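You operate a simulated robot arm through the tools that you are given. There is no shell and no other tool.

You run a simulated robot arm. Do the job below in one go: nothing can be reset, and whatever is moved stays where it is left.

JOB
Wipe the ring off the desk and stand the green glass there on the teal coaster.
Fine: use the green cloth and put it back; slide the coaster to where the ring was. Set down upright: glass. What is to be rubbed or washed off counts as gone when no trace of it is left.

The check looks at the end state, three seconds after you hand in, the way a careful person would. Anything else that was tipped, shoved, dropped, spilled or broken makes it a failure. Flat cloth is picked up by pressing the open fingertips on it (5 to 10 N) and closing them slowly along it; thin cloth reads only 2 to 8 mm in the jaws.

ROBOT AND FRAMES
A 6-joint arm with a three-finger gripper, fixed in place. Base frame: the origin is on the floor under the middle of its stand, x ahead of it, y to its left, z up; the work surface is at about z = 0.73. Units: m, degrees, N and s.
It reaches about 1.213 m from its shoulder. Its first joint turns from -166.0 to 166.0 degrees. Payload 4.89 kg.
The TCP is the grasp point between the finger pads, 0.03 m short of the fingertips. In the tool frame z runs along the fingers and y along their closing line. The gripper opens to 0.164 m; its body begins 0.125 m behind the TCP.
Orientation is that of the tool frame in the base frame, as a unit quaternion [x, y, z, w]. With the fingers straight down and closing along the base's y, the tool's x points along the base's -x, its y along +y and its z along -z.

CONTROLS
- The arm moves only by the tool arm_command. Its argument "targets" is a list of rows, each a list of 6 numbers: the shift along the tool's x, y, z in m, then the turn, a rotation vector about the tool's x, y, z in degrees. In form: [[x, y, z, ax, ay, az], ...]. A call has 1 to 20 rows; each row is the pose to reach, as a shift and turn from the pose commanded when the call began, along the tool's axes at that moment. "hand" is the gripper command, from -1 (fully open) to 1 (shut), values between in proportion, set as the call begins (left out, the last holds). Rows are played at 5 a second. More than 0.05 m and 8.6 degrees between two rows, or a gripper value outside its range, and nothing of the call is played. Where a pose cannot be reached the arm comes as near as it can. A force on the tool above 90 N (or 10 N above the force at the start of the call, whichever is more), or a blocked arm, ends the call early, and 0.2 s more pass. Each finger travels about 0.108 m/s and halts on what it meets, pressing with about 40 N; the grip force reading is that of the motor and also rises with nothing between the fingers. The clock runs only during rows and for 0.2 s after the last one: add rows that repeat a pose to give the fingers time. The reply holds the time, the measured pose of the TCP, the force on the tool along the base axes, the opening and the grip force, in the units named above and with some noise, with the torque about the TCP (base axes, N m) and any sound that the robot's microphone picked up.
- Cameras (640 x 400 px; columns grow to the right, rows downward): "scene" is fixed at [0.3998, 0.5008, 1.3137]; the picture's right is [-0.28, -0.96, 0.00], its down [-0.78, 0.23, -0.58] and it looks along [0.56, -0.16, -0.82] (base axes); focal length 249 px, centre (320, 200). "wrist" rides on the gripper at [0.076, -0.002, -0.152] in the tool frame; the picture's right is [0.02, 1.00, 0.00], its down [-0.88, 0.02, -0.47] and it looks along [-0.47, 0.01, 0.88] (tool axes); focal length 247 px, centre (320, 200). There is no depth. A picture from a camera that has moved, and an enlarged one, comes with that camera's place and axes in the base frame and with its lens.
- get_image(camera): a new picture of that camera. The clock stands still meanwhile.
- raise_lower(by): moves the trunk up (or, below 0, down) by that many m; the arm rides with it, the base frame stays. It gives what a move gives, with no picture.
- enlarge(camera, box): a new picture of the part [left, top, right, bottom] of that camera's present view, enlarged. The clock stands still meanwhile.
- close_job(): hands the job in; it is judged then, once.

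Places have to be worked out from the pictures, the camera data and where the tool is seen. Open the gripper and draw the arm clear of the work before you hand the job in, unless the task says otherwise.

The tools are called after "Emit:" by a JSON object that holds its "op" and its "data". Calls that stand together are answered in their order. arm_command: Moves the arm, as the interface text tells. Its arguments: {"type":"object","properties":{"targets":{"type":"array"},"hand":{"type":"number"}},"required":["targets"]} The other tools are called the same way: raise_lower (by) moves the trunk up or down; get_image (camera) takes a picture; enlarge (camera, box) takes an enlarged picture of a part of a camera's view; close_job () hands the job in.

At the start:

```text
t: 0.0
ee_pos: [0.6815, 0.2561, 1.0161]
tool_rot: [0.0, 1.0, 0.0, 0.0]
force: [0.2, -0.7, -0.6]
wrist_torque: [0.02, 0.03, 0.01]
gripper_width: 0.164
finger_force: 0.0
trunk travel left (down, up): [-0.125, 0.265]
```

scene: 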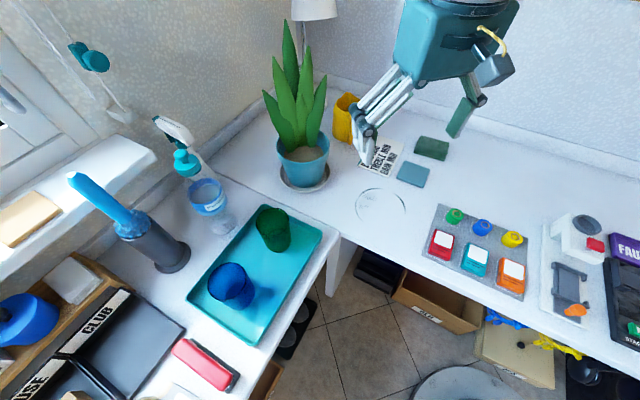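
wrist: 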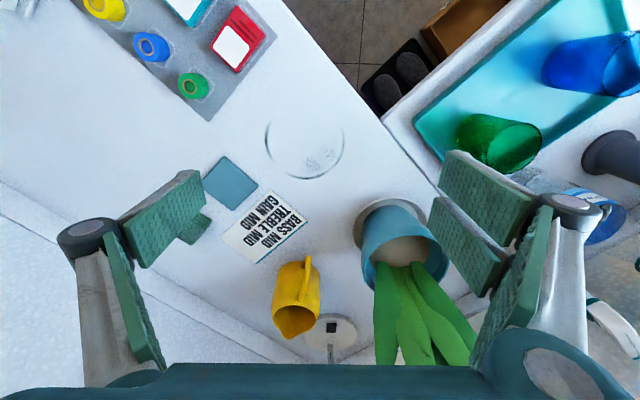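

I'll start by looking closer at the work area: ring, coaster, green cloth and the glasses on the tray.

Emit:
{"op": "enlarge", "data": {"camera": "scene", "box": [320, 110, 480, 230]}}

Emit:
{"op": "enlarge", "data": {"camera": "scene", "box": [180, 170, 340, 350]}}

Emit:
{"op": "enlarge", "data": {"camera": "wrist", "box": [160, 80, 400, 300]}}

```text
3.33 times, centred on (400, 170) of scene
camera zoom: at [0.3998, 0.5008, 1.3137], right [-0.28, -0.96, 0.0], down [-0.78, 0.23, -0.58], along [0.56, -0.16, -0.82], focal length 829 px, centre (53, 300)
```

zoom: 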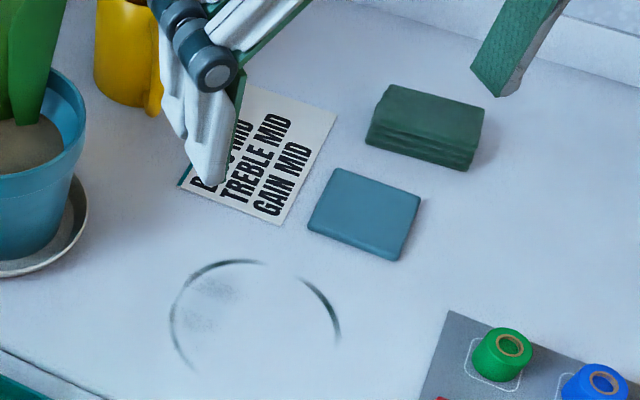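

```text
2.22 times, centred on (260, 260) of scene
camera zoom: at [0.3998, 0.5008, 1.3137], right [-0.28, -0.96, 0.0], down [-0.78, 0.23, -0.58], along [0.56, -0.16, -0.82], focal length 553 px, centre (453, 67)
```

zoom: 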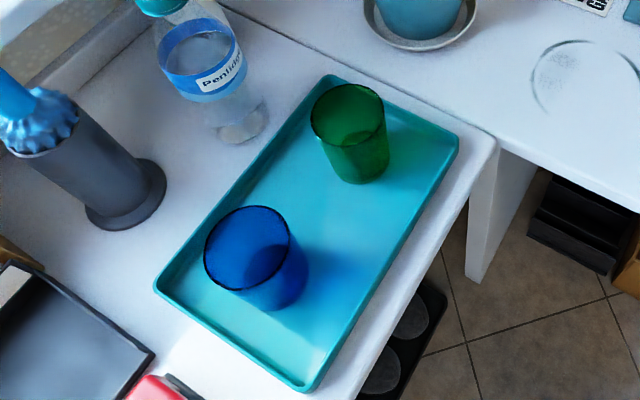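

```text
1.82 times, centred on (280, 190) of wrist
camera zoom: at [0.6048, 0.2544, 1.1702], right [-0.02, 1.0, 0.0], down [0.88, 0.02, 0.47], along [0.47, 0.01, -0.88], focal length 449 px, centre (393, 218)
```

zoom: 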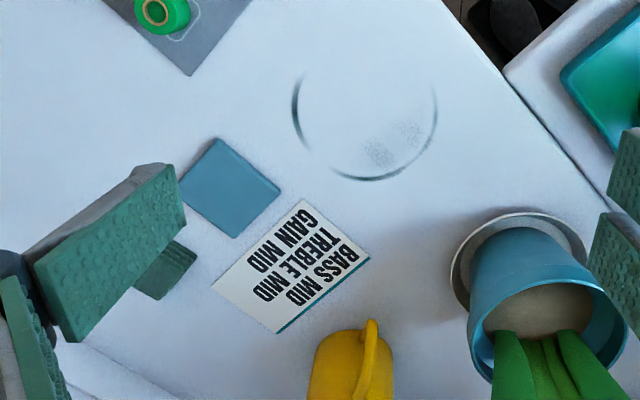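

The ring sits about (0.731, 0.229), the coaster about (0.806, 0.084) turned some 45°, the folded green cloth about (0.89, -0.026), and the green glass stands on the tray. I'll move the arm at a safe height so the wrist camera looks at the cloth and coaster.

Emit:
{"op": "arm_command", "data": {"targets": [[-0.008, -0.041, 0, 0, 0, 0], [-0.016, -0.082, 0, 0, 0, 0], [-0.025, -0.123, 0, 0, 0, 0], [-0.033, -0.164, 0, 0, 0, 0], [-0.042, -0.205, 0, 0, 0, 0], [-0.05, -0.246, 0, 0, 0, 0], [-0.0585, -0.286, 0, 0, 0, 0], [-0.0585, -0.286, 0, 0, 0, 0]], "hand": -1}}

Emit:
{"op": "get_image", "data": {"camera": "wrist"}}

Emit:
{"op": "get_image", "data": {"camera": "scene"}}

```text
t: 1.8
ee_pos: [0.7408, -0.0312, 1.0175]
tool_rot: [0.0, 1.0, 0.0, 0.0]
force: [0.2, 1.6, -0.4]
wrist_torque: [-0.04, -0.02, -0.02]
gripper_width: 0.164
finger_force: 0.1
trunk travel left (down, up): [-0.125, 0.265]
```

```text
taken
camera wrist: at [0.6648, -0.0315, 1.1707], right [-0.02, 1.0, 0.0], down [0.88, 0.02, 0.47], along [0.47, 0.01, -0.88], focal length 247 px, centre (320, 200)
```

wrist: 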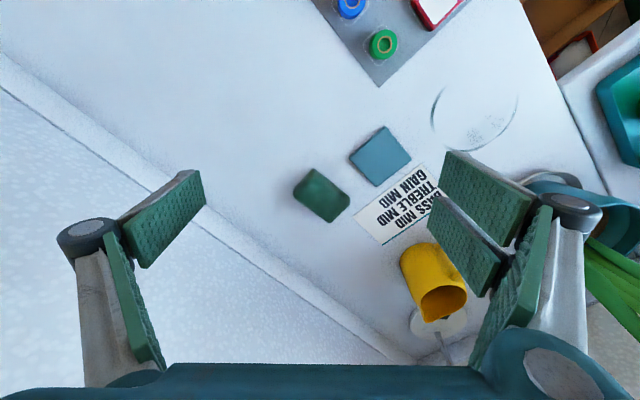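

```text
taken
```

scene: 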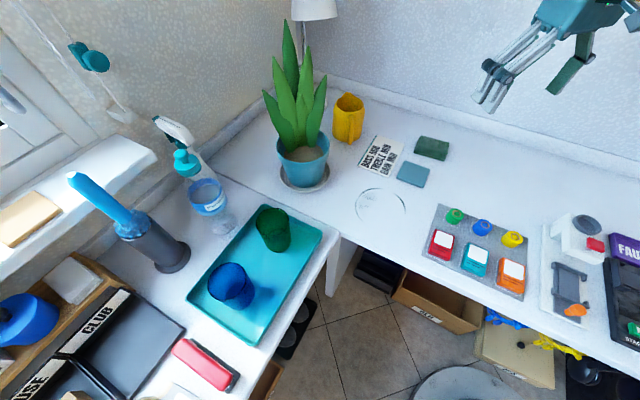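

The cloth, coaster and ring are all in clear view now. I'll enlarge the wrist and scene pictures to measure the cloth and coaster.

Emit:
{"op": "enlarge", "data": {"camera": "wrist", "box": [270, 110, 430, 240]}}

Emit:
{"op": "enlarge", "data": {"camera": "scene", "box": [350, 120, 470, 230]}}

Emit:
{"op": "enlarge", "data": {"camera": "wrist", "box": [400, 60, 560, 180]}}

```text
3.08 times, centred on (350, 175) of wrist
camera zoom: at [0.6648, -0.0315, 1.1707], right [-0.02, 1.0, 0.0], down [0.88, 0.02, 0.47], along [0.47, 0.01, -0.88], focal length 760 px, centre (228, 277)
```

zoom: 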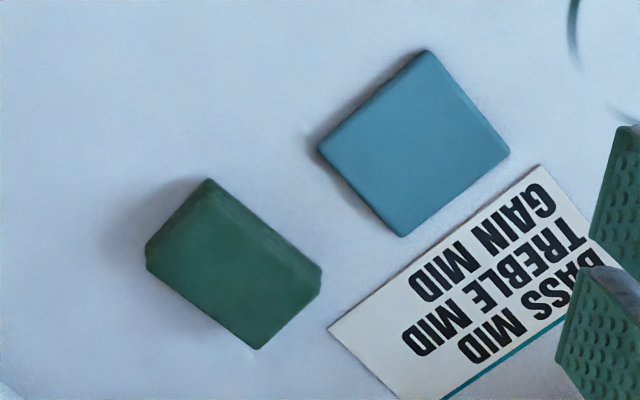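

```text
3.64 times, centred on (410, 175) of scene
camera zoom: at [0.3998, 0.5008, 1.3137], right [-0.28, -0.96, 0.0], down [-0.78, 0.23, -0.58], along [0.56, -0.16, -0.82], focal length 905 px, centre (-7, 291)
```

zoom: 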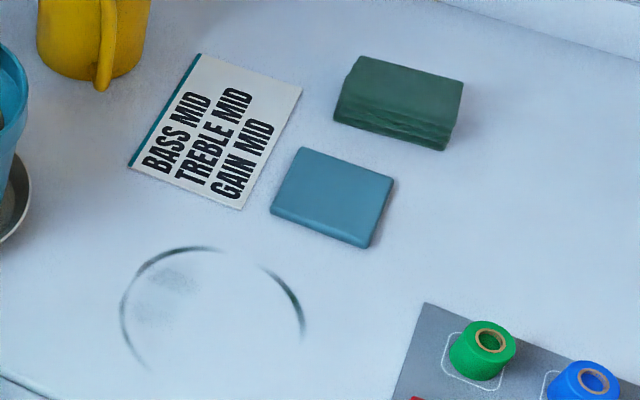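

```text
3.33 times, centred on (480, 120) of wrist
camera zoom: at [0.6648, -0.0315, 1.1707], right [-0.02, 1.0, 0.0], down [0.88, 0.02, 0.47], along [0.47, 0.01, -0.88], focal length 823 px, centre (-213, 467)
```

zoom: 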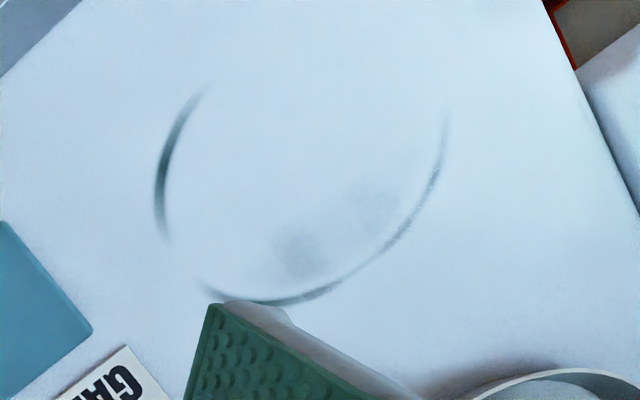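

The cloth is a folded pad, corners near (0.833,-0.040), (0.893,0.035), (0.940,-0.004), (0.881,-0.078): centre about (0.887,-0.022), top about z 0.756, short axis at about -38.6°. I'll go above it at z 0.90, turned so the fingers close across the short side, with the jaws partly open.

Emit:
{"op": "arm_command", "data": {"targets": [[-0.018, 0.001, 0.0145, 0, 0, -6.4], [-0.037, 0.002, 0.029, 0, 0, -12.8], [-0.055, 0.003, 0.0435, 0, 0, -19.2], [-0.0735, 0.004, 0.058, 0, 0, -25.6], [-0.092, 0.005, 0.0725, 0, 0, -32], [-0.11, 0.006, 0.087, 0, 0, -38.4], [-0.1285, 0.007, 0.1015, 0, 0, -44.8], [-0.147, 0.008, 0.116, 0, 0, -51.3], [-0.147, 0.008, 0.116, 0, 0, -51.3], [-0.147, 0.008, 0.116, 0, 0, -51.3]], "hand": -0.3}}

Emit:
{"op": "get_image", "data": {"camera": "wrist"}}

Emit:
{"op": "get_image", "data": {"camera": "scene"}}

```text
t: 4.0
ee_pos: [0.8872, -0.0198, 0.9004]
tool_rot: [-0.434, 0.901, 0.0, 0.0]
force: [0.6, 0.1, -0.4]
wrist_torque: [0.0, 0.07, 0.01]
gripper_width: 0.1063
finger_force: 0.1
trunk travel left (down, up): [-0.125, 0.265]
```

```text
taken
camera wrist: at [0.8405, -0.0813, 1.0554], right [-0.79, 0.61, 0.0], down [0.54, 0.7, 0.47], along [0.29, 0.38, -0.88], focal length 247 px, centre (320, 200)
```

wrist: 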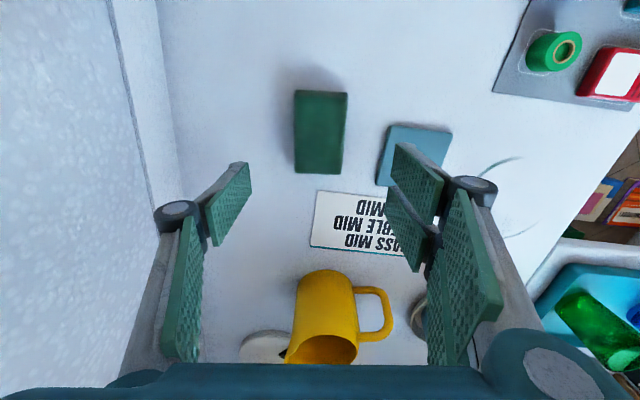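

```text
taken
```

scene: 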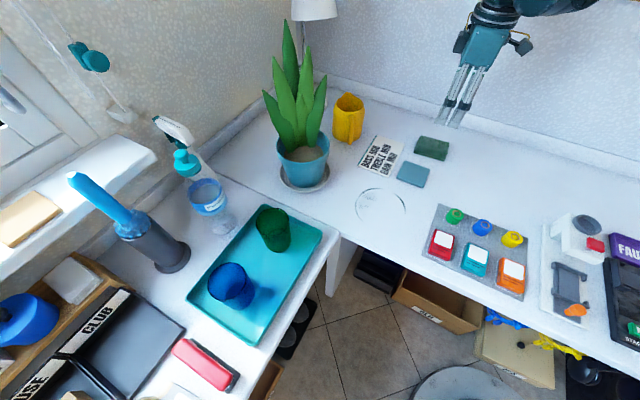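

The pad now lies squared up between the fingers. I'll enlarge it to check centring and the fingers' line before going down.

Emit:
{"op": "enlarge", "data": {"camera": "wrist", "box": [180, 60, 460, 260]}}

Emit:
{"op": "enlarge", "data": {"camera": "scene", "box": [390, 40, 540, 180]}}

```text
2.00 times, centred on (320, 160) of wrist
camera zoom: at [0.8405, -0.0813, 1.0554], right [-0.79, 0.61, 0.0], down [0.54, 0.7, 0.47], along [0.29, 0.38, -0.88], focal length 494 px, centre (320, 280)
```

zoom: 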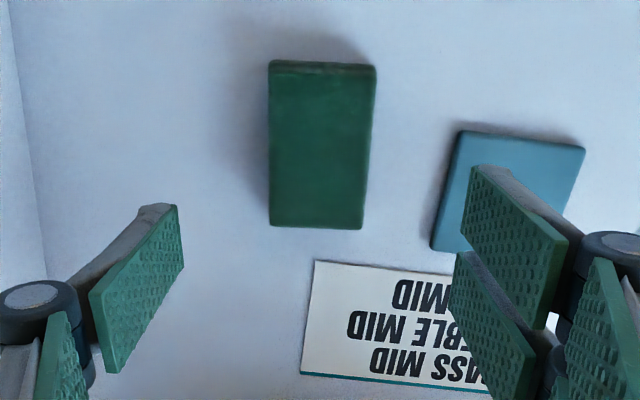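

```text
2.86 times, centred on (465, 110) of scene
camera zoom: at [0.3998, 0.5008, 1.3137], right [-0.28, -0.96, 0.0], down [-0.78, 0.23, -0.58], along [0.56, -0.16, -0.82], focal length 711 px, centre (-94, 457)
```

zoom: 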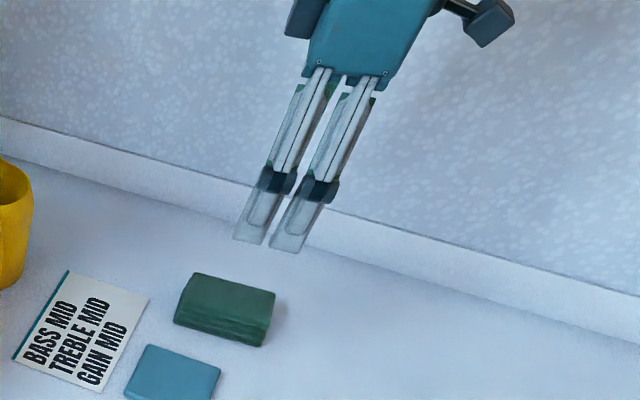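

The pad is centred within a few mm (its middle about 3 mm toward tool +x, skewed about 2°), with about 2 cm free on both sides. I'll go down to fingertips roughly 8 mm above the desk (TCP z about 0.768).

Emit:
{"op": "arm_command", "data": {"targets": [[0.001, 0, 0.025, 0, 0, 1], [0.002, 0, 0.05, 0, 0, 2], [0.003, 0, 0.075, 0, 0, 2], [0.003, 0, 0.095, 0, 0, 2], [0.003, 0, 0.11, 0, 0, 2], [0.003, 0, 0.12, 0, 0, 2], [0.003, 0, 0.127, 0, 0, 2], [0.003, 0, 0.132, 0, 0, 2], [0.003, 0, 0.132, 0, 0, 2]]}}

Emit:
{"op": "get_image", "data": {"camera": "wrist"}}

Emit:
{"op": "enlarge", "data": {"camera": "scene", "box": [380, 80, 500, 190]}}

```text
t: 6.0
ee_pos: [0.8844, -0.0255, 0.7694]
tool_rot: [-0.417, 0.909, 0.0, 0.0]
force: [0.4, 0.1, -0.6]
wrist_torque: [0.01, 0.01, -0.01]
gripper_width: 0.1066
finger_force: 0.0
trunk travel left (down, up): [-0.125, 0.265]
```

```text
taken
camera wrist: at [0.8364, -0.084, 0.9225], right [-0.77, 0.64, 0.0], down [0.56, 0.68, 0.47], along [0.3, 0.37, -0.88], focal length 247 px, centre (320, 200)
```

wrist: 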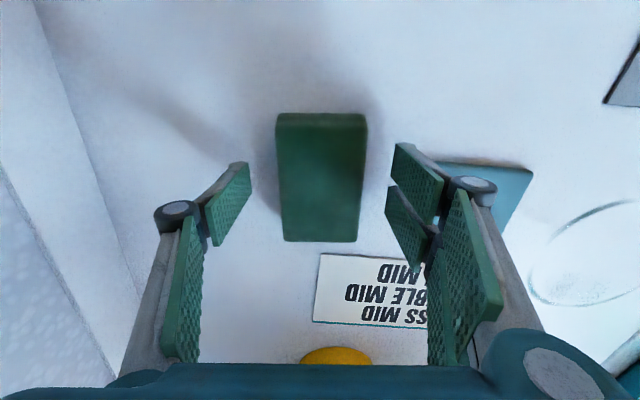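

```text
3.64 times, centred on (440, 135) of scene
camera zoom: at [0.3998, 0.5008, 1.3137], right [-0.28, -0.96, 0.0], down [-0.78, 0.23, -0.58], along [0.56, -0.16, -0.82], focal length 905 px, centre (-116, 436)
```

zoom: 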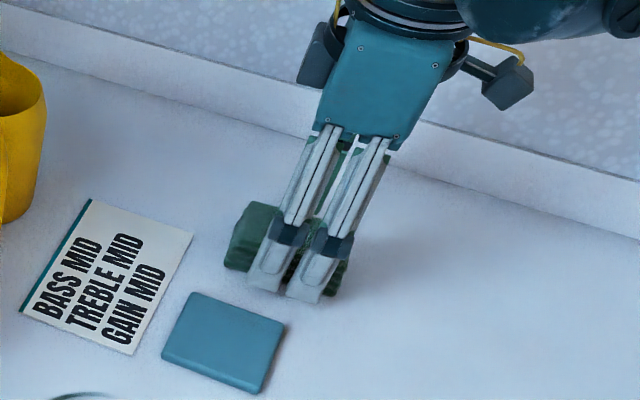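

Jaws straddle the pad evenly and touch nothing. I'll close gently in steps, first to about 5 cm.

Emit:
{"op": "arm_command", "data": {"targets": [[0, 0, 0, 0, 0, 0], [0, 0, 0, 0, 0, 0], [0, 0, 0, 0, 0, 0], [0, 0, 0, 0, 0, 0]], "hand": 0.4}}

Emit:
{"op": "get_image", "data": {"camera": "wrist"}}

```text
t: 7.0
ee_pos: [0.885, -0.0262, 0.7677]
tool_rot: [-0.417, 0.909, 0.0, -0.001]
force: [1.1, 0.3, 0.3]
wrist_torque: [0.0, -0.07, 0.0]
gripper_width: 0.064
finger_force: 39.7
trunk travel left (down, up): [-0.125, 0.265]
```

```text
taken
camera wrist: at [0.8364, -0.0839, 0.9227], right [-0.77, 0.64, 0.0], down [0.56, 0.68, 0.47], along [0.3, 0.37, -0.88], focal length 247 px, centre (320, 200)
```

wrist: 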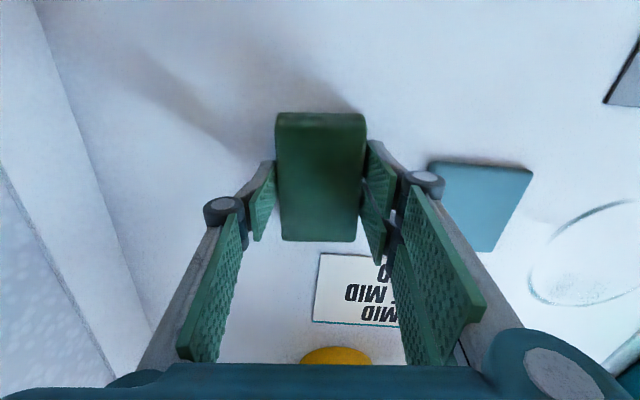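

The jaws hold a firm 64 mm wide pad at 40 N. I'll lift it about 7 cm and carry it over to the ring centre, which I judge at (0.726, 0.232) with radius about 0.07.

Emit:
{"op": "arm_command", "data": {"targets": [[0, 0, -0.02, 0, 0, 0], [0, 0, -0.045, 0, 0, 0], [0, 0, -0.07, 0, 0, 0], [-0.011, 0.036, -0.07, 0, 0, 0], [-0.0226, 0.072, -0.07, 0, 0, 0], [-0.034, 0.108, -0.07, 0, 0, 0], [-0.0453, 0.144, -0.07, 0, 0, 0], [-0.0566, 0.18, -0.07, 0, 0, 0], [-0.068, 0.216, -0.07, 0, 0, 0], [-0.079, 0.252, -0.07, 0, 0, 0], [-0.0905, 0.2876, -0.07, 0, 0, 0], [-0.0905, 0.2876, -0.07, 0, 0, 0]], "hand": 0.6}}

Emit:
{"op": "get_image", "data": {"camera": "wrist"}}

Emit:
{"op": "get_image", "data": {"camera": "scene"}}

```text
t: 9.6
ee_pos: [0.7262, 0.2337, 0.8394]
tool_rot: [-0.417, 0.909, 0.0, 0.0]
force: [0.3, 0.0, 0.8]
wrist_torque: [0.02, 0.05, -0.01]
gripper_width: 0.033
finger_force: 0.0
trunk travel left (down, up): [-0.125, 0.265]
```

```text
taken
camera wrist: at [0.6774, 0.1748, 0.9935], right [-0.77, 0.64, 0.0], down [0.56, 0.68, 0.47], along [0.3, 0.37, -0.88], focal length 247 px, centre (320, 200)
```

wrist: 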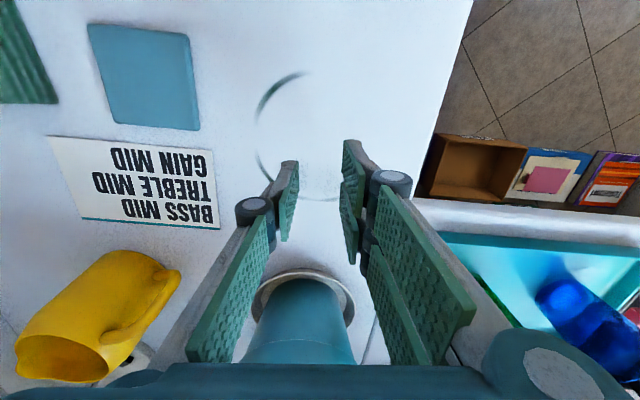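

```text
taken
```

scene: 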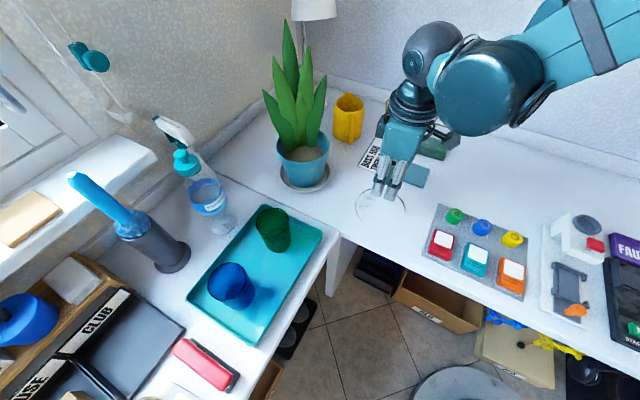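

The jaws came away empty (33 mm, no force): the pad slipped out at the lift. I'll look at where and how the cloth lies now.

Emit:
{"op": "enlarge", "data": {"camera": "wrist", "box": [0, 0, 240, 150]}}

Emit:
{"op": "enlarge", "data": {"camera": "scene", "box": [370, 110, 480, 200]}}

```text
2.67 times, centred on (120, 75) of wrist
camera zoom: at [0.6774, 0.1748, 0.9935], right [-0.77, 0.64, 0.0], down [0.56, 0.68, 0.47], along [0.3, 0.37, -0.88], focal length 659 px, centre (853, 533)
```

zoom: 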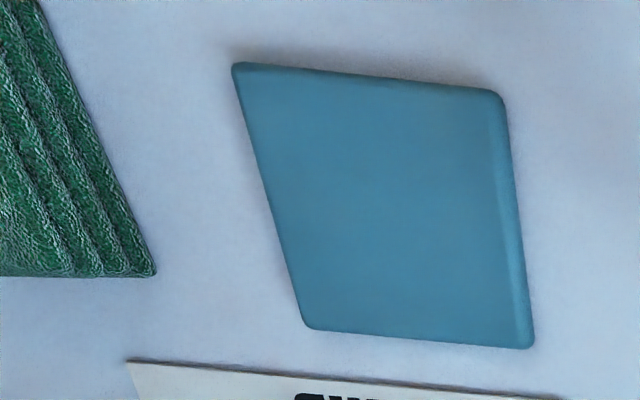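

```text
4.44 times, centred on (425, 155) of scene
camera zoom: at [0.3998, 0.5008, 1.3137], right [-0.28, -0.96, 0.0], down [-0.78, 0.23, -0.58], along [0.56, -0.16, -0.82], focal length 1106 px, centre (-147, 400)
```

zoom: 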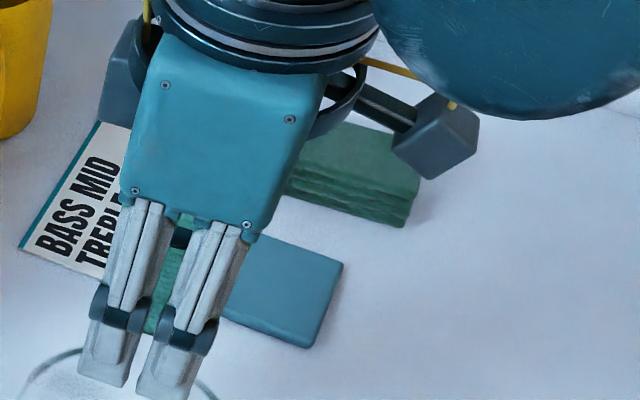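

The cloth is still in its place, undisturbed, with four folds visible. I'll go back over it with the jaws open and take a deeper grip (tips about 3 mm over the desk).

Emit:
{"op": "arm_command", "data": {"targets": [[0.011, -0.036, 0, 0, 0, 0], [0.0226, -0.072, 0, 0, 0, 0], [0.034, -0.108, 0, 0, 0, 0], [0.0453, -0.144, 0, 0, 0, 0], [0.0566, -0.18, 0, 0, 0, 0], [0.068, -0.216, 0, 0, 0, 0], [0.079, -0.252, 0, 0, 0, 0], [0.0905, -0.2876, 0, 0, 0, 0], [0.0905, -0.2876, 0, 0, 0, 0]], "hand": -0.3}}

Emit:
{"op": "enlarge", "data": {"camera": "wrist", "box": [200, 60, 440, 260]}}

```text
t: 11.6
ee_pos: [0.8857, -0.0255, 0.8375]
tool_rot: [-0.417, 0.909, 0.0, -0.001]
force: [-0.7, -0.3, -0.5]
wrist_torque: [-0.05, 0.03, 0.03]
gripper_width: 0.1067
finger_force: 0.0
trunk travel left (down, up): [-0.125, 0.265]
```

```text
2.00 times, centred on (320, 160) of wrist
camera zoom: at [0.8364, -0.0837, 0.9918], right [-0.77, 0.64, 0.0], down [0.56, 0.68, 0.47], along [0.3, 0.37, -0.88], focal length 494 px, centre (320, 280)
```

zoom: 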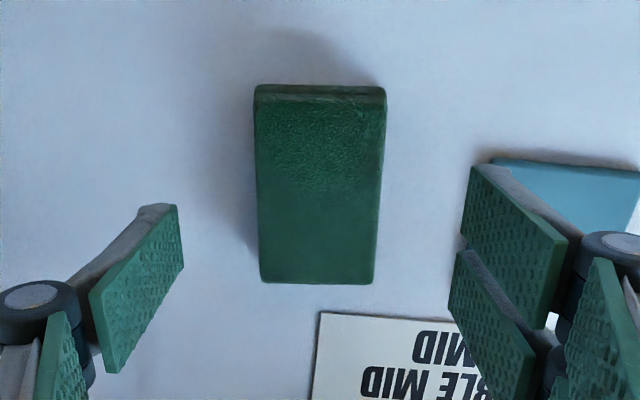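

The cloth sits exactly between the fingers. I'll lower to TCP z about 0.763 and then close fully.

Emit:
{"op": "arm_command", "data": {"targets": [[0, 0, 0.025, 0, 0, 0], [0, 0, 0.045, 0, 0, 0], [0, 0, 0.06, 0, 0, 0], [0, 0, 0.068, 0, 0, 0], [0, 0, 0.072, 0, 0, 0], [0, 0, 0.075, 0, 0, 0], [0, 0, 0.075, 0, 0, 0]]}}

Emit:
{"op": "arm_command", "data": {"targets": [[0, 0, 0, 0, 0, 0], [0, 0, 0, 0, 0, 0], [0, 0, 0, 0, 0, 0], [0, 0, 0, 0, 0, 0], [0, 0, 0, 0, 0, 0], [0, 0, 0, 0, 0, 0], [0, 0, 0, 0, 0, 0]], "hand": 1}}

Emit:
{"op": "get_image", "data": {"camera": "wrist"}}

```text
t: 13.2
ee_pos: [0.8853, -0.0248, 0.7634]
tool_rot: [-0.417, 0.909, 0.0, -0.001]
force: [-0.2, -0.5, 1.2]
wrist_torque: [-0.03, 0.0, 0.01]
gripper_width: 0.1065
finger_force: 0.1
trunk travel left (down, up): [-0.125, 0.265]
```

```text
t: 14.8
ee_pos: [0.8853, -0.0255, 0.7638]
tool_rot: [-0.417, 0.909, 0.0, -0.001]
force: [0.2, -0.5, -0.5]
wrist_torque: [0.04, -0.03, 0.0]
gripper_width: 0.064
finger_force: 39.6
trunk travel left (down, up): [-0.125, 0.265]
```

```text
taken
camera wrist: at [0.8367, -0.0831, 0.9173], right [-0.77, 0.64, 0.0], down [0.56, 0.68, 0.47], along [0.3, 0.37, -0.88], focal length 247 px, centre (320, 200)
```

wrist: 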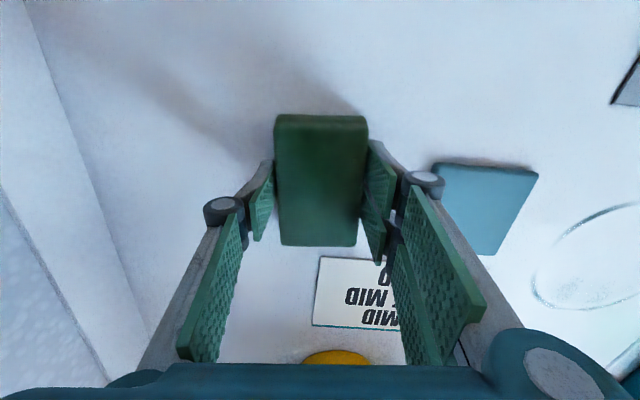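

The grip is 64 mm at 40 N again, deeper this time. I'll lift slowly by 2 cm and read whether it stays in the jaws.

Emit:
{"op": "arm_command", "data": {"targets": [[0, 0, -0.003, 0, 0, 0], [0, 0, -0.006, 0, 0, 0], [0, 0, -0.01, 0, 0, 0], [0, 0, -0.015, 0, 0, 0], [0, 0, -0.02, 0, 0, 0], [0, 0, -0.02, 0, 0, 0]]}}

Emit:
{"op": "get_image", "data": {"camera": "wrist"}}

```text
t: 16.2
ee_pos: [0.8851, -0.0254, 0.7833]
tool_rot: [-0.417, 0.909, 0.0, 0.0]
force: [0.5, 1.0, -0.3]
wrist_torque: [-0.01, 0.01, -0.01]
gripper_width: 0.0639
finger_force: 39.6
trunk travel left (down, up): [-0.125, 0.265]
```

```text
taken
camera wrist: at [0.8369, -0.0836, 0.9367], right [-0.77, 0.64, 0.0], down [0.56, 0.68, 0.47], along [0.3, 0.37, -0.88], focal length 247 px, centre (320, 200)
```

wrist: 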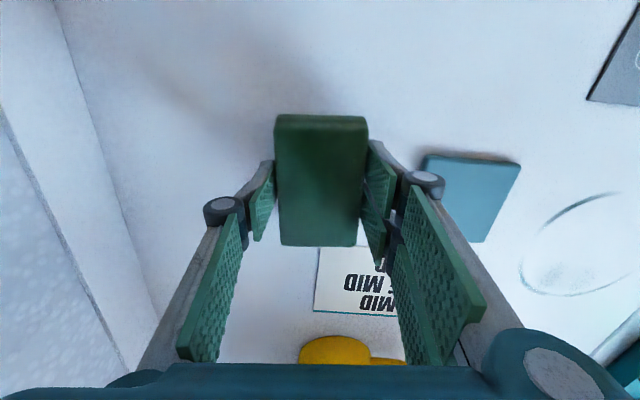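

The pad came up with the jaws (still 64 mm, 40 N). I'll lift to z about 0.82 and carry it gently to above the ring centre.

Emit:
{"op": "arm_command", "data": {"targets": [[0, 0, -0.015, 0, 0, 0], [0, 0, -0.035, 0, 0, 0], [-0.006, 0.02, -0.04, 0, 0, 0], [-0.015, 0.048, -0.04, 0, 0, 0], [-0.0243, 0.077, -0.04, 0, 0, 0], [-0.0335, 0.1065, -0.04, 0, 0, 0], [-0.0428, 0.136, -0.04, 0, 0, 0], [-0.052, 0.165, -0.04, 0, 0, 0], [-0.061, 0.194, -0.04, 0, 0, 0], [-0.0703, 0.2235, -0.04, 0, 0, 0], [-0.079, 0.252, -0.04, 0, 0, 0], [-0.086, 0.274, -0.04, 0, 0, 0], [-0.0905, 0.2876, -0.04, 0, 0, 0], [-0.0905, 0.2876, -0.04, 0, 0, 0]]}}

Emit:
{"op": "get_image", "data": {"camera": "wrist"}}

Emit:
{"op": "get_image", "data": {"camera": "scene"}}

```text
t: 19.2
ee_pos: [0.7279, 0.232, 0.8251]
tool_rot: [-0.417, 0.909, 0.0, 0.0]
force: [-0.3, -0.4, 0.1]
wrist_torque: [-0.02, -0.02, 0.02]
gripper_width: 0.064
finger_force: 39.8
trunk travel left (down, up): [-0.125, 0.265]
```

```text
taken
camera wrist: at [0.678, 0.1731, 0.9775], right [-0.77, 0.64, 0.0], down [0.56, 0.68, 0.47], along [0.3, 0.37, -0.88], focal length 247 px, centre (320, 200)
```

wrist: 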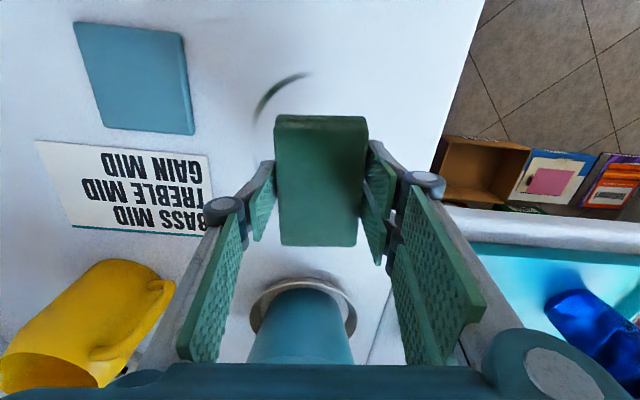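

```text
taken
```

scene: 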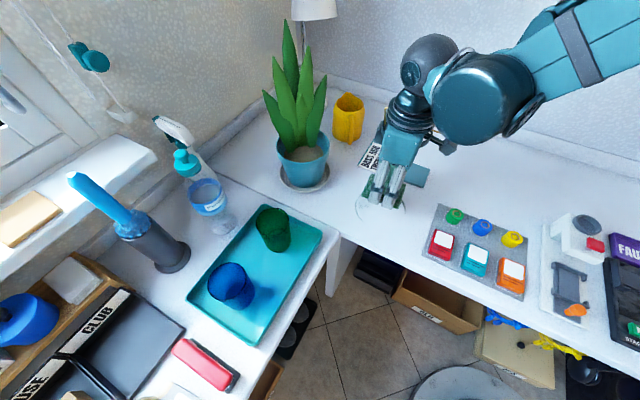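

The pad is above the ring. I'll lower it to touch the desk and read the pressing force.

Emit:
{"op": "arm_command", "data": {"targets": [[0, 0, 0.02, 0, 0, 0], [0, 0, 0.04, 0, 0, 0], [0, 0, 0.052, 0, 0, 0], [0, 0, 0.057, 0, 0, 0], [0, 0, 0.06, 0, 0, 0], [0, 0, 0.061, 0, 0, 0], [0, 0, 0.061, 0, 0, 0]]}}

```text
t: 20.8
ee_pos: [0.7261, 0.2312, 0.7639]
tool_rot: [-0.416, 0.909, -0.001, 0.0]
force: [-0.2, -1.3, 0.1]
wrist_torque: [0.04, -0.02, 0.0]
gripper_width: 0.0637
finger_force: 39.9
trunk travel left (down, up): [-0.125, 0.265]
```

No contact force yet at z 0.7639, so I'll go down another 1–3 mm.

Emit:
{"op": "arm_command", "data": {"targets": [[0, 0, 0.001, 0, 0, 0], [0, 0, 0.002, 0, 0, 0], [0, 0, 0.002, 0, 0, 0]]}}

```text
t: 21.6
ee_pos: [0.7261, 0.2313, 0.7638]
tool_rot: [-0.417, 0.909, 0.0, 0.001]
force: [7.9, -2.7, 46.4]
wrist_torque: [-0.17, -0.3, 0.01]
gripper_width: 0.0641
finger_force: 40.3
trunk travel left (down, up): [-0.125, 0.265]
```

That is 46 N, stiff contact. I'll back off by about 1.2 mm to press more gently.

Emit:
{"op": "arm_command", "data": {"targets": [[0, 0, -0.0012, 0, 0, 0], [0, 0, -0.0012, 0, 0, 0]]}}

```text
t: 22.2
ee_pos: [0.7261, 0.2298, 0.7635]
tool_rot: [-0.417, 0.909, 0.0, 0.0]
force: [2.3, -3.2, 29.2]
wrist_torque: [-0.09, -0.25, -0.04]
gripper_width: 0.064
finger_force: 40.2
trunk travel left (down, up): [-0.125, 0.265]
```

About 29 N at this setting. I'll ease up 1 mm more (about 15 N) and start wiping strokes across the ring, staying short of the coaster and the card.

Emit:
{"op": "arm_command", "data": {"targets": [[0, 0.02, -0.001, 0, 0, 0], [0, 0.04, -0.001, 0, 0, 0], [0, 0.055, -0.001, 0, 0, 0], [0, 0.03, -0.001, 0, 0, 0], [0, 0.005, -0.001, 0, 0, 0], [0, -0.022, -0.001, 0, 0, 0], [0, -0.048, -0.001, 0, 0, 0], [0, -0.022, -0.001, 0, 0, 0], [0, 0.005, -0.001, 0, 0, 0], [0, 0.03, -0.001, 0, 0, 0], [0, 0.055, -0.001, 0, 0, 0], [0, 0.03, -0.001, 0, 0, 0], [0, 0.005, -0.001, 0, 0, 0], [0, -0.022, -0.001, 0, 0, 0], [0, -0.048, -0.001, 0, 0, 0], [0, -0.022, -0.001, 0, 0, 0], [0, 0, -0.001, 0, 0, 0]]}}

Emit:
{"op": "get_image", "data": {"camera": "wrist"}}

Emit:
{"op": "enlarge", "data": {"camera": "scene", "box": [320, 130, 480, 250]}}

```text
t: 25.8
ee_pos: [0.7268, 0.2296, 0.764]
tool_rot: [-0.416, 0.909, 0.001, 0.0]
force: [0.4, -0.4, 0.0]
wrist_torque: [0.07, 0.07, -0.02]
gripper_width: 0.0639
finger_force: 40.3
trunk travel left (down, up): [-0.125, 0.265]
```

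```text
taken
camera wrist: at [0.6779, 0.1714, 0.9173], right [-0.77, 0.64, 0.0], down [0.56, 0.68, 0.47], along [0.3, 0.37, -0.88], focal length 247 px, centre (320, 200)
```

wrist: 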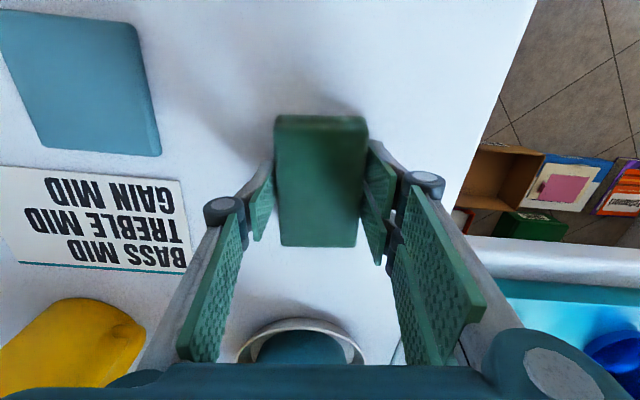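

```text
3.33 times, centred on (400, 190) of scene
camera zoom: at [0.3998, 0.5008, 1.3137], right [-0.28, -0.96, 0.0], down [-0.78, 0.23, -0.58], along [0.56, -0.16, -0.82], focal length 829 px, centre (53, 233)
```

zoom: 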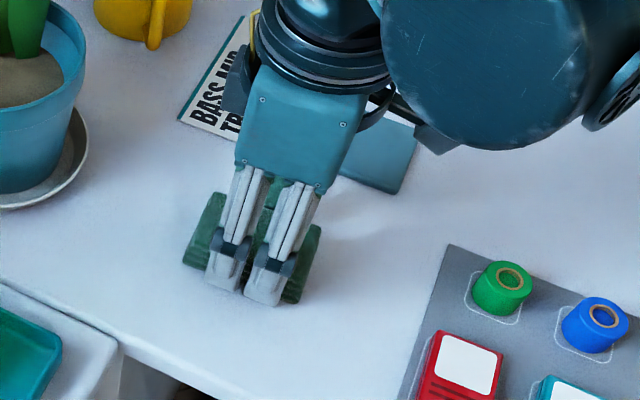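

Much of the ring looks gone already, but the pressing force fell to about zero. I'll press slightly more (0.7 mm) and wipe the row on the near side.

Emit:
{"op": "arm_command", "data": {"targets": [[0.022, 0, 0.0007, 0, 0, 0], [0.045, 0, 0.0007, 0, 0, 0], [0.045, 0.025, 0.0007, 0, 0, 0], [0.045, 0.05, 0.0007, 0, 0, 0], [0.045, 0.025, 0.0007, 0, 0, 0], [0.045, 0, 0.0007, 0, 0, 0], [0.045, -0.024, 0.0007, 0, 0, 0], [0.045, -0.048, 0.0007, 0, 0, 0], [0.045, -0.024, 0.0007, 0, 0, 0], [0.045, 0, 0.0007, 0, 0, 0], [0.045, 0.025, 0.0007, 0, 0, 0], [0.045, 0.05, 0.0007, 0, 0, 0], [0.045, 0.025, 0.0007, 0, 0, 0], [0.045, 0, 0.0007, 0, 0, 0], [0.045, -0.024, 0.0007, 0, 0, 0], [0.045, -0.048, 0.0007, 0, 0, 0], [0.035, -0.024, 0.0007, 0, 0, 0], [0.02, 0, 0.0007, 0, 0, 0], [0, 0, 0.0007, 0, 0, 0]]}}

Emit:
{"op": "arm_command", "data": {"targets": [[-0.022, 0, 0, 0, 0, 0], [-0.045, 0, 0, 0, 0, 0], [-0.045, 0.025, 0, 0, 0, 0], [-0.045, 0.05, 0, 0, 0, 0], [-0.045, 0.025, 0, 0, 0, 0], [-0.045, 0, 0, 0, 0, 0], [-0.045, -0.024, 0, 0, 0, 0], [-0.045, -0.046, 0, 0, 0, 0], [-0.045, -0.024, 0, 0, 0, 0], [-0.045, 0, 0, 0, 0, 0], [-0.045, 0.025, 0, 0, 0, 0], [-0.045, 0.05, 0, 0, 0, 0], [-0.045, 0.025, 0, 0, 0, 0], [-0.045, 0, 0, 0, 0, 0], [-0.045, -0.024, 0, 0, 0, 0], [-0.045, -0.046, 0, 0, 0, 0], [-0.035, -0.024, 0, 0, 0, 0], [-0.02, 0, 0, 0, 0, 0], [0, 0, 0, 0, 0, 0]]}}

Emit:
{"op": "get_image", "data": {"camera": "wrist"}}

```text
t: 29.8
ee_pos: [0.7254, 0.2313, 0.763]
tool_rot: [-0.417, 0.909, 0.0, 0.0]
force: [-0.5, -0.6, 1.2]
wrist_torque: [0.12, -0.04, -0.01]
gripper_width: 0.0639
finger_force: 39.8
trunk travel left (down, up): [-0.125, 0.265]
```

```text
t: 33.8
ee_pos: [0.7251, 0.2311, 0.7629]
tool_rot: [-0.418, 0.909, 0.0, 0.0]
force: [-0.6, 2.4, 11.2]
wrist_torque: [0.19, -0.02, -0.01]
gripper_width: 0.0637
finger_force: 40.2
trunk travel left (down, up): [-0.125, 0.265]
```

```text
taken
camera wrist: at [0.6764, 0.1723, 0.9162], right [-0.77, 0.63, 0.0], down [0.56, 0.68, 0.47], along [0.3, 0.37, -0.88], focal length 247 px, centre (320, 200)
```

wrist: 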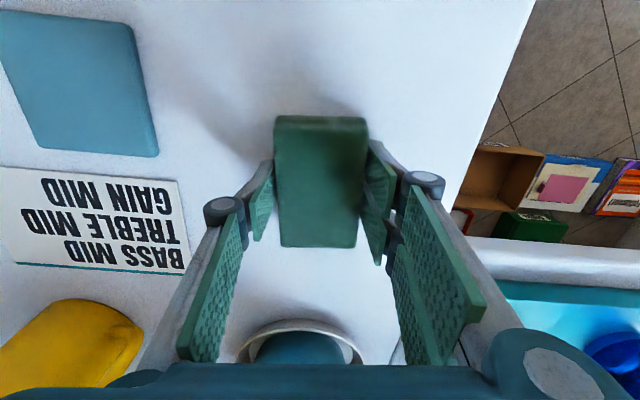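

Pressure is now around 10 N. I'll make one more set of strokes, crosswise to the first ones, with a touch more pressure.

Emit:
{"op": "arm_command", "data": {"targets": [[0, -0.024, 0.0005, 0, 0, 0], [0, -0.047, 0.0005, 0, 0, 0], [0.025, -0.047, 0.0005, 0, 0, 0], [0.047, -0.047, 0.0005, 0, 0, 0], [0.022, -0.047, 0.0005, 0, 0, 0], [0, -0.047, 0.0005, 0, 0, 0], [-0.022, -0.047, 0.0005, 0, 0, 0], [-0.047, -0.047, 0.0005, 0, 0, 0], [-0.047, -0.02, 0.0005, 0, 0, 0], [-0.022, -0.018, 0.0005, 0, 0, 0], [0, -0.018, 0.0005, 0, 0, 0], [0.025, -0.018, 0.0005, 0, 0, 0], [0.047, -0.018, 0.0005, 0, 0, 0], [0.047, 0.018, 0.0005, 0, 0, 0], [0.022, 0.018, 0.0005, 0, 0, 0], [0, 0.018, 0.0005, 0, 0, 0], [-0.022, 0.018, 0.0005, 0, 0, 0], [-0.047, 0.018, 0.0005, 0, 0, 0], [-0.047, 0.048, 0.0005, 0, 0, 0]]}}

Emit:
{"op": "arm_command", "data": {"targets": [[0.025, 0, 0, 0, 0, 0], [0.047, 0, 0, 0, 0, 0], [0.072, 0, 0, 0, 0, 0], [0.094, 0, 0, 0, 0, 0], [0.072, 0, 0, 0, 0, 0], [0.047, 0, 0, 0, 0, 0], [0.025, 0, 0, 0, 0, 0], [0, 0, 0, 0, 0, 0], [0.025, -0.024, 0, 0, 0, 0], [0.047, -0.048, 0, 0, 0, 0]]}}

```text
t: 37.8
ee_pos: [0.7208, 0.2976, 0.7611]
tool_rot: [-0.417, 0.909, -0.001, 0.001]
force: [8.8, -1.3, 23.1]
wrist_torque: [-0.28, -0.23, 0.15]
gripper_width: 0.0642
finger_force: 39.8
trunk travel left (down, up): [-0.125, 0.265]
```

```text
t: 40.0
ee_pos: [0.7257, 0.2305, 0.7627]
tool_rot: [-0.418, 0.908, 0.0, 0.0]
force: [0.1, 1.5, -0.8]
wrist_torque: [-0.17, -0.02, -0.02]
gripper_width: 0.064
finger_force: 39.8
trunk travel left (down, up): [-0.125, 0.265]
```

I'll lift the pad and carry it back above its home spot, then inspect the wiped area before putting it down.

Emit:
{"op": "arm_command", "data": {"targets": [[0, 0, -0.02, 0, 0, 0], [0, 0, -0.045, 0, 0, 0], [0.006, -0.02, -0.06, 0, 0, 0], [0.015, -0.048, -0.06, 0, 0, 0], [0.0243, -0.077, -0.06, 0, 0, 0], [0.0335, -0.1065, -0.06, 0, 0, 0], [0.0428, -0.136, -0.06, 0, 0, 0], [0.052, -0.165, -0.06, 0, 0, 0], [0.061, -0.194, -0.06, 0, 0, 0], [0.0703, -0.2235, -0.06, 0, 0, 0], [0.079, -0.252, -0.06, 0, 0, 0], [0.086, -0.274, -0.06, 0, 0, 0], [0.0905, -0.2876, -0.06, 0, 0, 0], [0.0905, -0.2876, -0.06, 0, 0, 0]]}}

Emit:
{"op": "enlarge", "data": {"camera": "scene", "box": [330, 160, 430, 240]}}

Emit:
{"op": "get_image", "data": {"camera": "wrist"}}

```text
t: 43.0
ee_pos: [0.8841, -0.0249, 0.8218]
tool_rot: [-0.417, 0.909, 0.0, -0.001]
force: [-0.3, 0.2, -0.4]
wrist_torque: [-0.04, 0.02, -0.01]
gripper_width: 0.064
finger_force: 39.9
trunk travel left (down, up): [-0.125, 0.265]
```

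```text
5.00 times, centred on (380, 200) of scene
camera zoom: at [0.3998, 0.5008, 1.3137], right [-0.28, -0.96, 0.0], down [-0.78, 0.23, -0.58], along [0.56, -0.16, -0.82], focal length 1244 px, centre (20, 200)
```

zoom: 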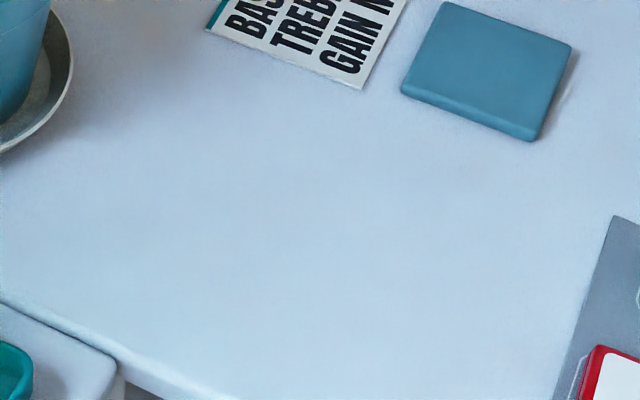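

```text
taken
camera wrist: at [0.8361, -0.0836, 0.9759], right [-0.77, 0.64, 0.0], down [0.56, 0.68, 0.47], along [0.3, 0.37, -0.88], focal length 247 px, centre (320, 200)
```

wrist: 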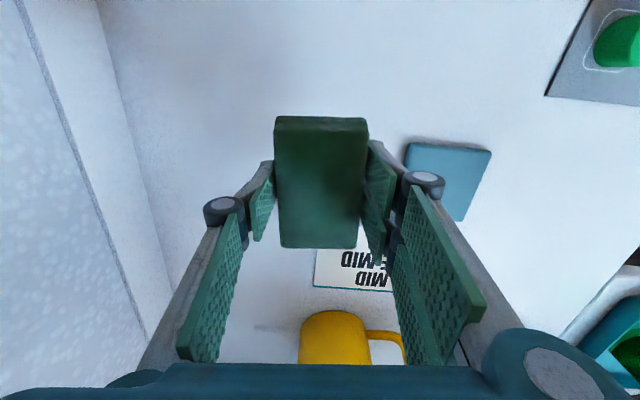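

No trace of the ring shows in the enlarged scene view. I'll set the pad down at its original spot first, then inspect the area close up with the wrist camera (and wipe again if needed).

Emit:
{"op": "arm_command", "data": {"targets": [[0, 0, 0.02, 0, 0, 0], [0, 0, 0.04, 0, 0, 0], [0, 0, 0.05, 0, 0, 0], [0, 0, 0.055, 0, 0, 0], [0, 0, 0.058, 0, 0, 0], [0, 0, 0.0592, 0, 0, 0], [0, 0, 0.0592, 0, 0, 0]]}}

```text
t: 44.6
ee_pos: [0.8847, -0.0251, 0.763]
tool_rot: [-0.418, 0.909, 0.0, 0.0]
force: [-0.3, 0.3, -0.6]
wrist_torque: [-0.02, 0.01, 0.0]
gripper_width: 0.0637
finger_force: 39.8
trunk travel left (down, up): [-0.125, 0.265]
```

No contact force yet; one more small step down, then release.

Emit:
{"op": "arm_command", "data": {"targets": [[0, 0, 0.0006, 0, 0, 0], [0, 0, 0.0012, 0, 0, 0], [0, 0, 0.0012, 0, 0, 0]]}}

```text
t: 45.4
ee_pos: [0.8855, -0.0252, 0.7614]
tool_rot: [-0.417, 0.909, 0.0, 0.001]
force: [1.3, 0.9, 10.9]
wrist_torque: [0.01, -0.03, -0.01]
gripper_width: 0.0641
finger_force: 39.9
trunk travel left (down, up): [-0.125, 0.265]
```

The pad rests on the desk (11 N). I'll ease off a little, open the jaws to about 0.107 and rise straight up.

Emit:
{"op": "arm_command", "data": {"targets": [[0, 0, -0.0006, 0, 0, 0], [0, 0, -0.0006, 0, 0, 0], [0, 0, -0.0006, 0, 0, 0], [0, 0, -0.0006, 0, 0, 0], [0, 0, -0.0006, 0, 0, 0]], "hand": -0.3}}

Emit:
{"op": "arm_command", "data": {"targets": [[0, 0, -0.02, 0, 0, 0], [0, 0, -0.05, 0, 0, 0], [0, 0, -0.09, 0, 0, 0], [0, 0, -0.13, 0, 0, 0], [0, 0, -0.17, 0, 0, 0], [0, 0, -0.2, 0, 0, 0], [0, 0, -0.2, 0, 0, 0]]}}

Emit:
{"op": "get_image", "data": {"camera": "wrist"}}

Emit:
{"op": "get_image", "data": {"camera": "scene"}}

```text
t: 46.6
ee_pos: [0.8849, -0.0248, 0.7635]
tool_rot: [-0.417, 0.909, -0.001, 0.0]
force: [0.8, 0.5, -0.7]
wrist_torque: [0.0, -0.01, 0.07]
gripper_width: 0.1065
finger_force: 0.1
trunk travel left (down, up): [-0.125, 0.265]
```

```text
t: 48.2
ee_pos: [0.8856, -0.0237, 0.9625]
tool_rot: [-0.417, 0.909, 0.0, 0.0]
force: [-0.2, -0.5, -0.1]
wrist_torque: [0.0, 0.0, -0.03]
gripper_width: 0.1066
finger_force: 0.2
trunk travel left (down, up): [-0.125, 0.265]
```

```text
taken
camera wrist: at [0.8364, -0.0828, 1.1165], right [-0.77, 0.64, 0.0], down [0.56, 0.68, 0.47], along [0.3, 0.37, -0.88], focal length 247 px, centre (320, 200)
```

wrist: 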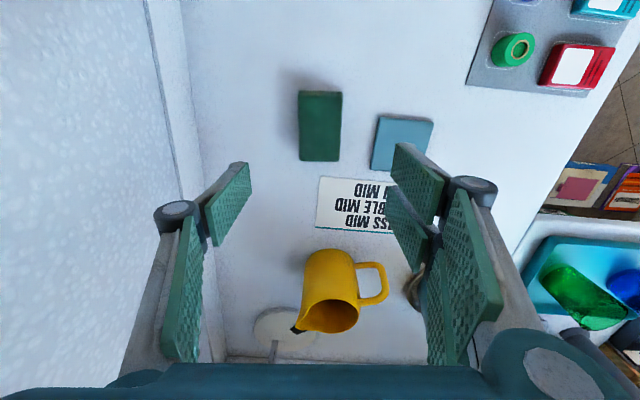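

```text
taken
```

scene: 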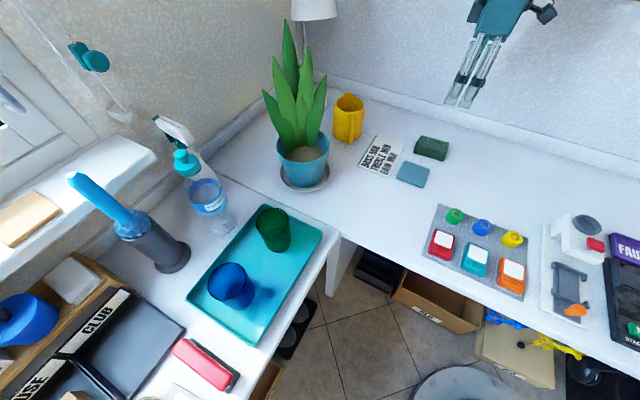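

The cloth is back where it was. Now I'll move above the wiped spot at z 0.90 with open jaws to inspect it closely.

Emit:
{"op": "arm_command", "data": {"targets": [[-0.01, 0.032, 0.007, 0, 0, 0], [-0.02, 0.064, 0.014, 0, 0, 0], [-0.03, 0.096, 0.02, 0, 0, 0], [-0.04, 0.128, 0.027, 0, 0, 0], [-0.05, 0.16, 0.034, 0, 0, 0], [-0.06, 0.192, 0.041, 0, 0, 0], [-0.07, 0.224, 0.048, 0, 0, 0], [-0.08, 0.256, 0.055, 0, 0, 0], [-0.0905, 0.2876, 0.0612, 0, 0, 0], [-0.0905, 0.2876, 0.0612, 0, 0, 0]], "hand": -0.7}}

Emit:
{"op": "get_image", "data": {"camera": "wrist"}}

Emit:
{"op": "enlarge", "data": {"camera": "wrist", "box": [230, 60, 410, 220]}}

```text
t: 50.4
ee_pos: [0.7274, 0.2296, 0.9016]
tool_rot: [-0.417, 0.909, 0.0, 0.001]
force: [-0.3, -0.8, 0.2]
wrist_torque: [0.04, 0.06, -0.01]
gripper_width: 0.1394
finger_force: 0.1
trunk travel left (down, up): [-0.125, 0.265]
```

```text
taken
camera wrist: at [0.6783, 0.1712, 1.0536], right [-0.77, 0.64, 0.0], down [0.56, 0.68, 0.47], along [0.3, 0.37, -0.88], focal length 247 px, centre (320, 200)
```

wrist: 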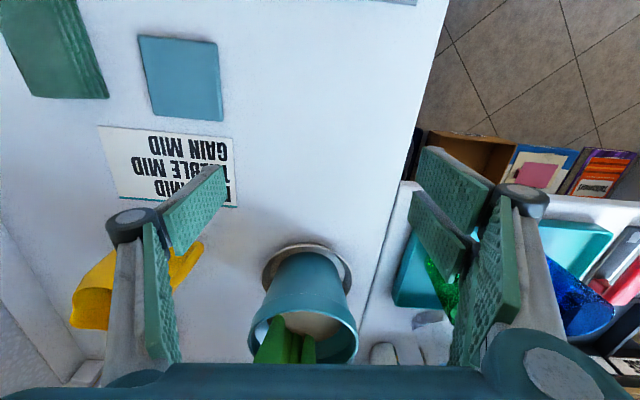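

```text
2.50 times, centred on (320, 140) of wrist
camera zoom: at [0.6783, 0.1712, 1.0536], right [-0.77, 0.64, 0.0], down [0.56, 0.68, 0.47], along [0.3, 0.37, -0.88], focal length 617 px, centre (320, 350)
```

zoom: 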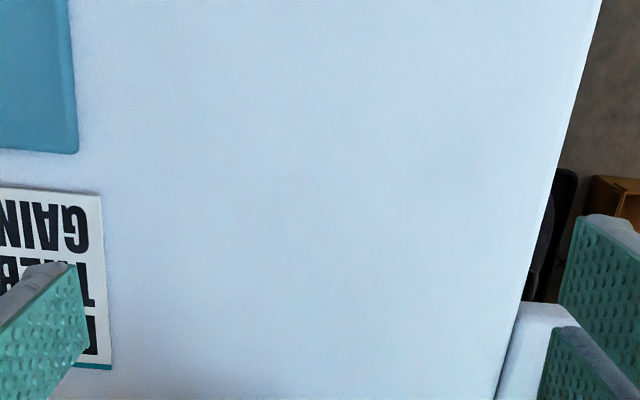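

It looks clean; I'll enlarge further to look for faint remains.

Emit:
{"op": "enlarge", "data": {"camera": "wrist", "box": [260, 80, 330, 150]}}

Emit:
{"op": "enlarge", "data": {"camera": "wrist", "box": [320, 60, 400, 140]}}

Emit:
{"op": "enlarge", "data": {"camera": "wrist", "box": [260, 140, 380, 220]}}

Emit:
{"op": "enlarge", "data": {"camera": "scene", "box": [340, 170, 430, 230]}}

```text
5.71 times, centred on (295, 115) of wrist
camera zoom: at [0.6783, 0.1712, 1.0536], right [-0.77, 0.64, 0.0], down [0.56, 0.68, 0.47], along [0.3, 0.37, -0.88], focal length 1411 px, centre (463, 686)
```

zoom: 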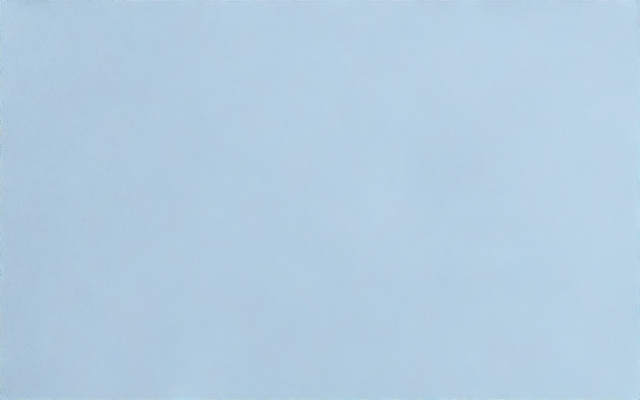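

```text
5.00 times, centred on (360, 100) of wrist
camera zoom: at [0.6783, 0.1712, 1.0536], right [-0.77, 0.64, 0.0], down [0.56, 0.68, 0.47], along [0.3, 0.37, -0.88], focal length 1235 px, centre (120, 700)
```

zoom: 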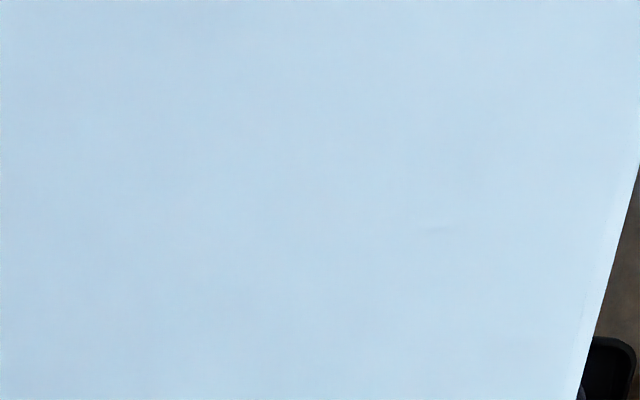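

```text
5.00 times, centred on (320, 180) of wrist
camera zoom: at [0.6783, 0.1712, 1.0536], right [-0.77, 0.64, 0.0], down [0.56, 0.68, 0.47], along [0.3, 0.37, -0.88], focal length 1235 px, centre (320, 300)
```

zoom: 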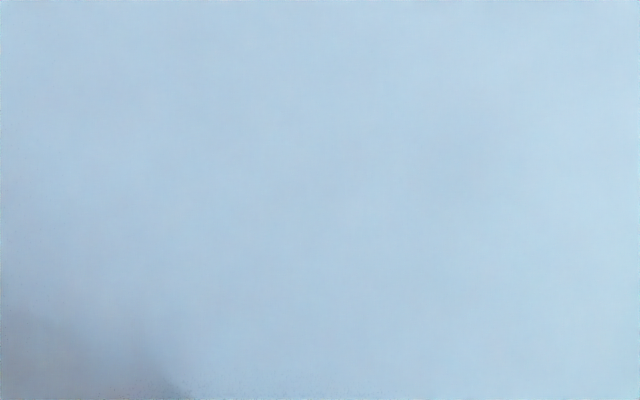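

```text
6.67 times, centred on (385, 200) of scene
camera zoom: at [0.3998, 0.5008, 1.3137], right [-0.28, -0.96, 0.0], down [-0.78, 0.23, -0.58], along [0.56, -0.16, -0.82], focal length 1658 px, centre (-113, 200)
```

zoom: 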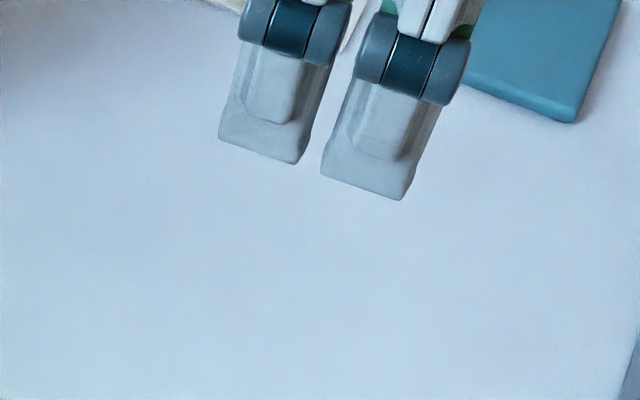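

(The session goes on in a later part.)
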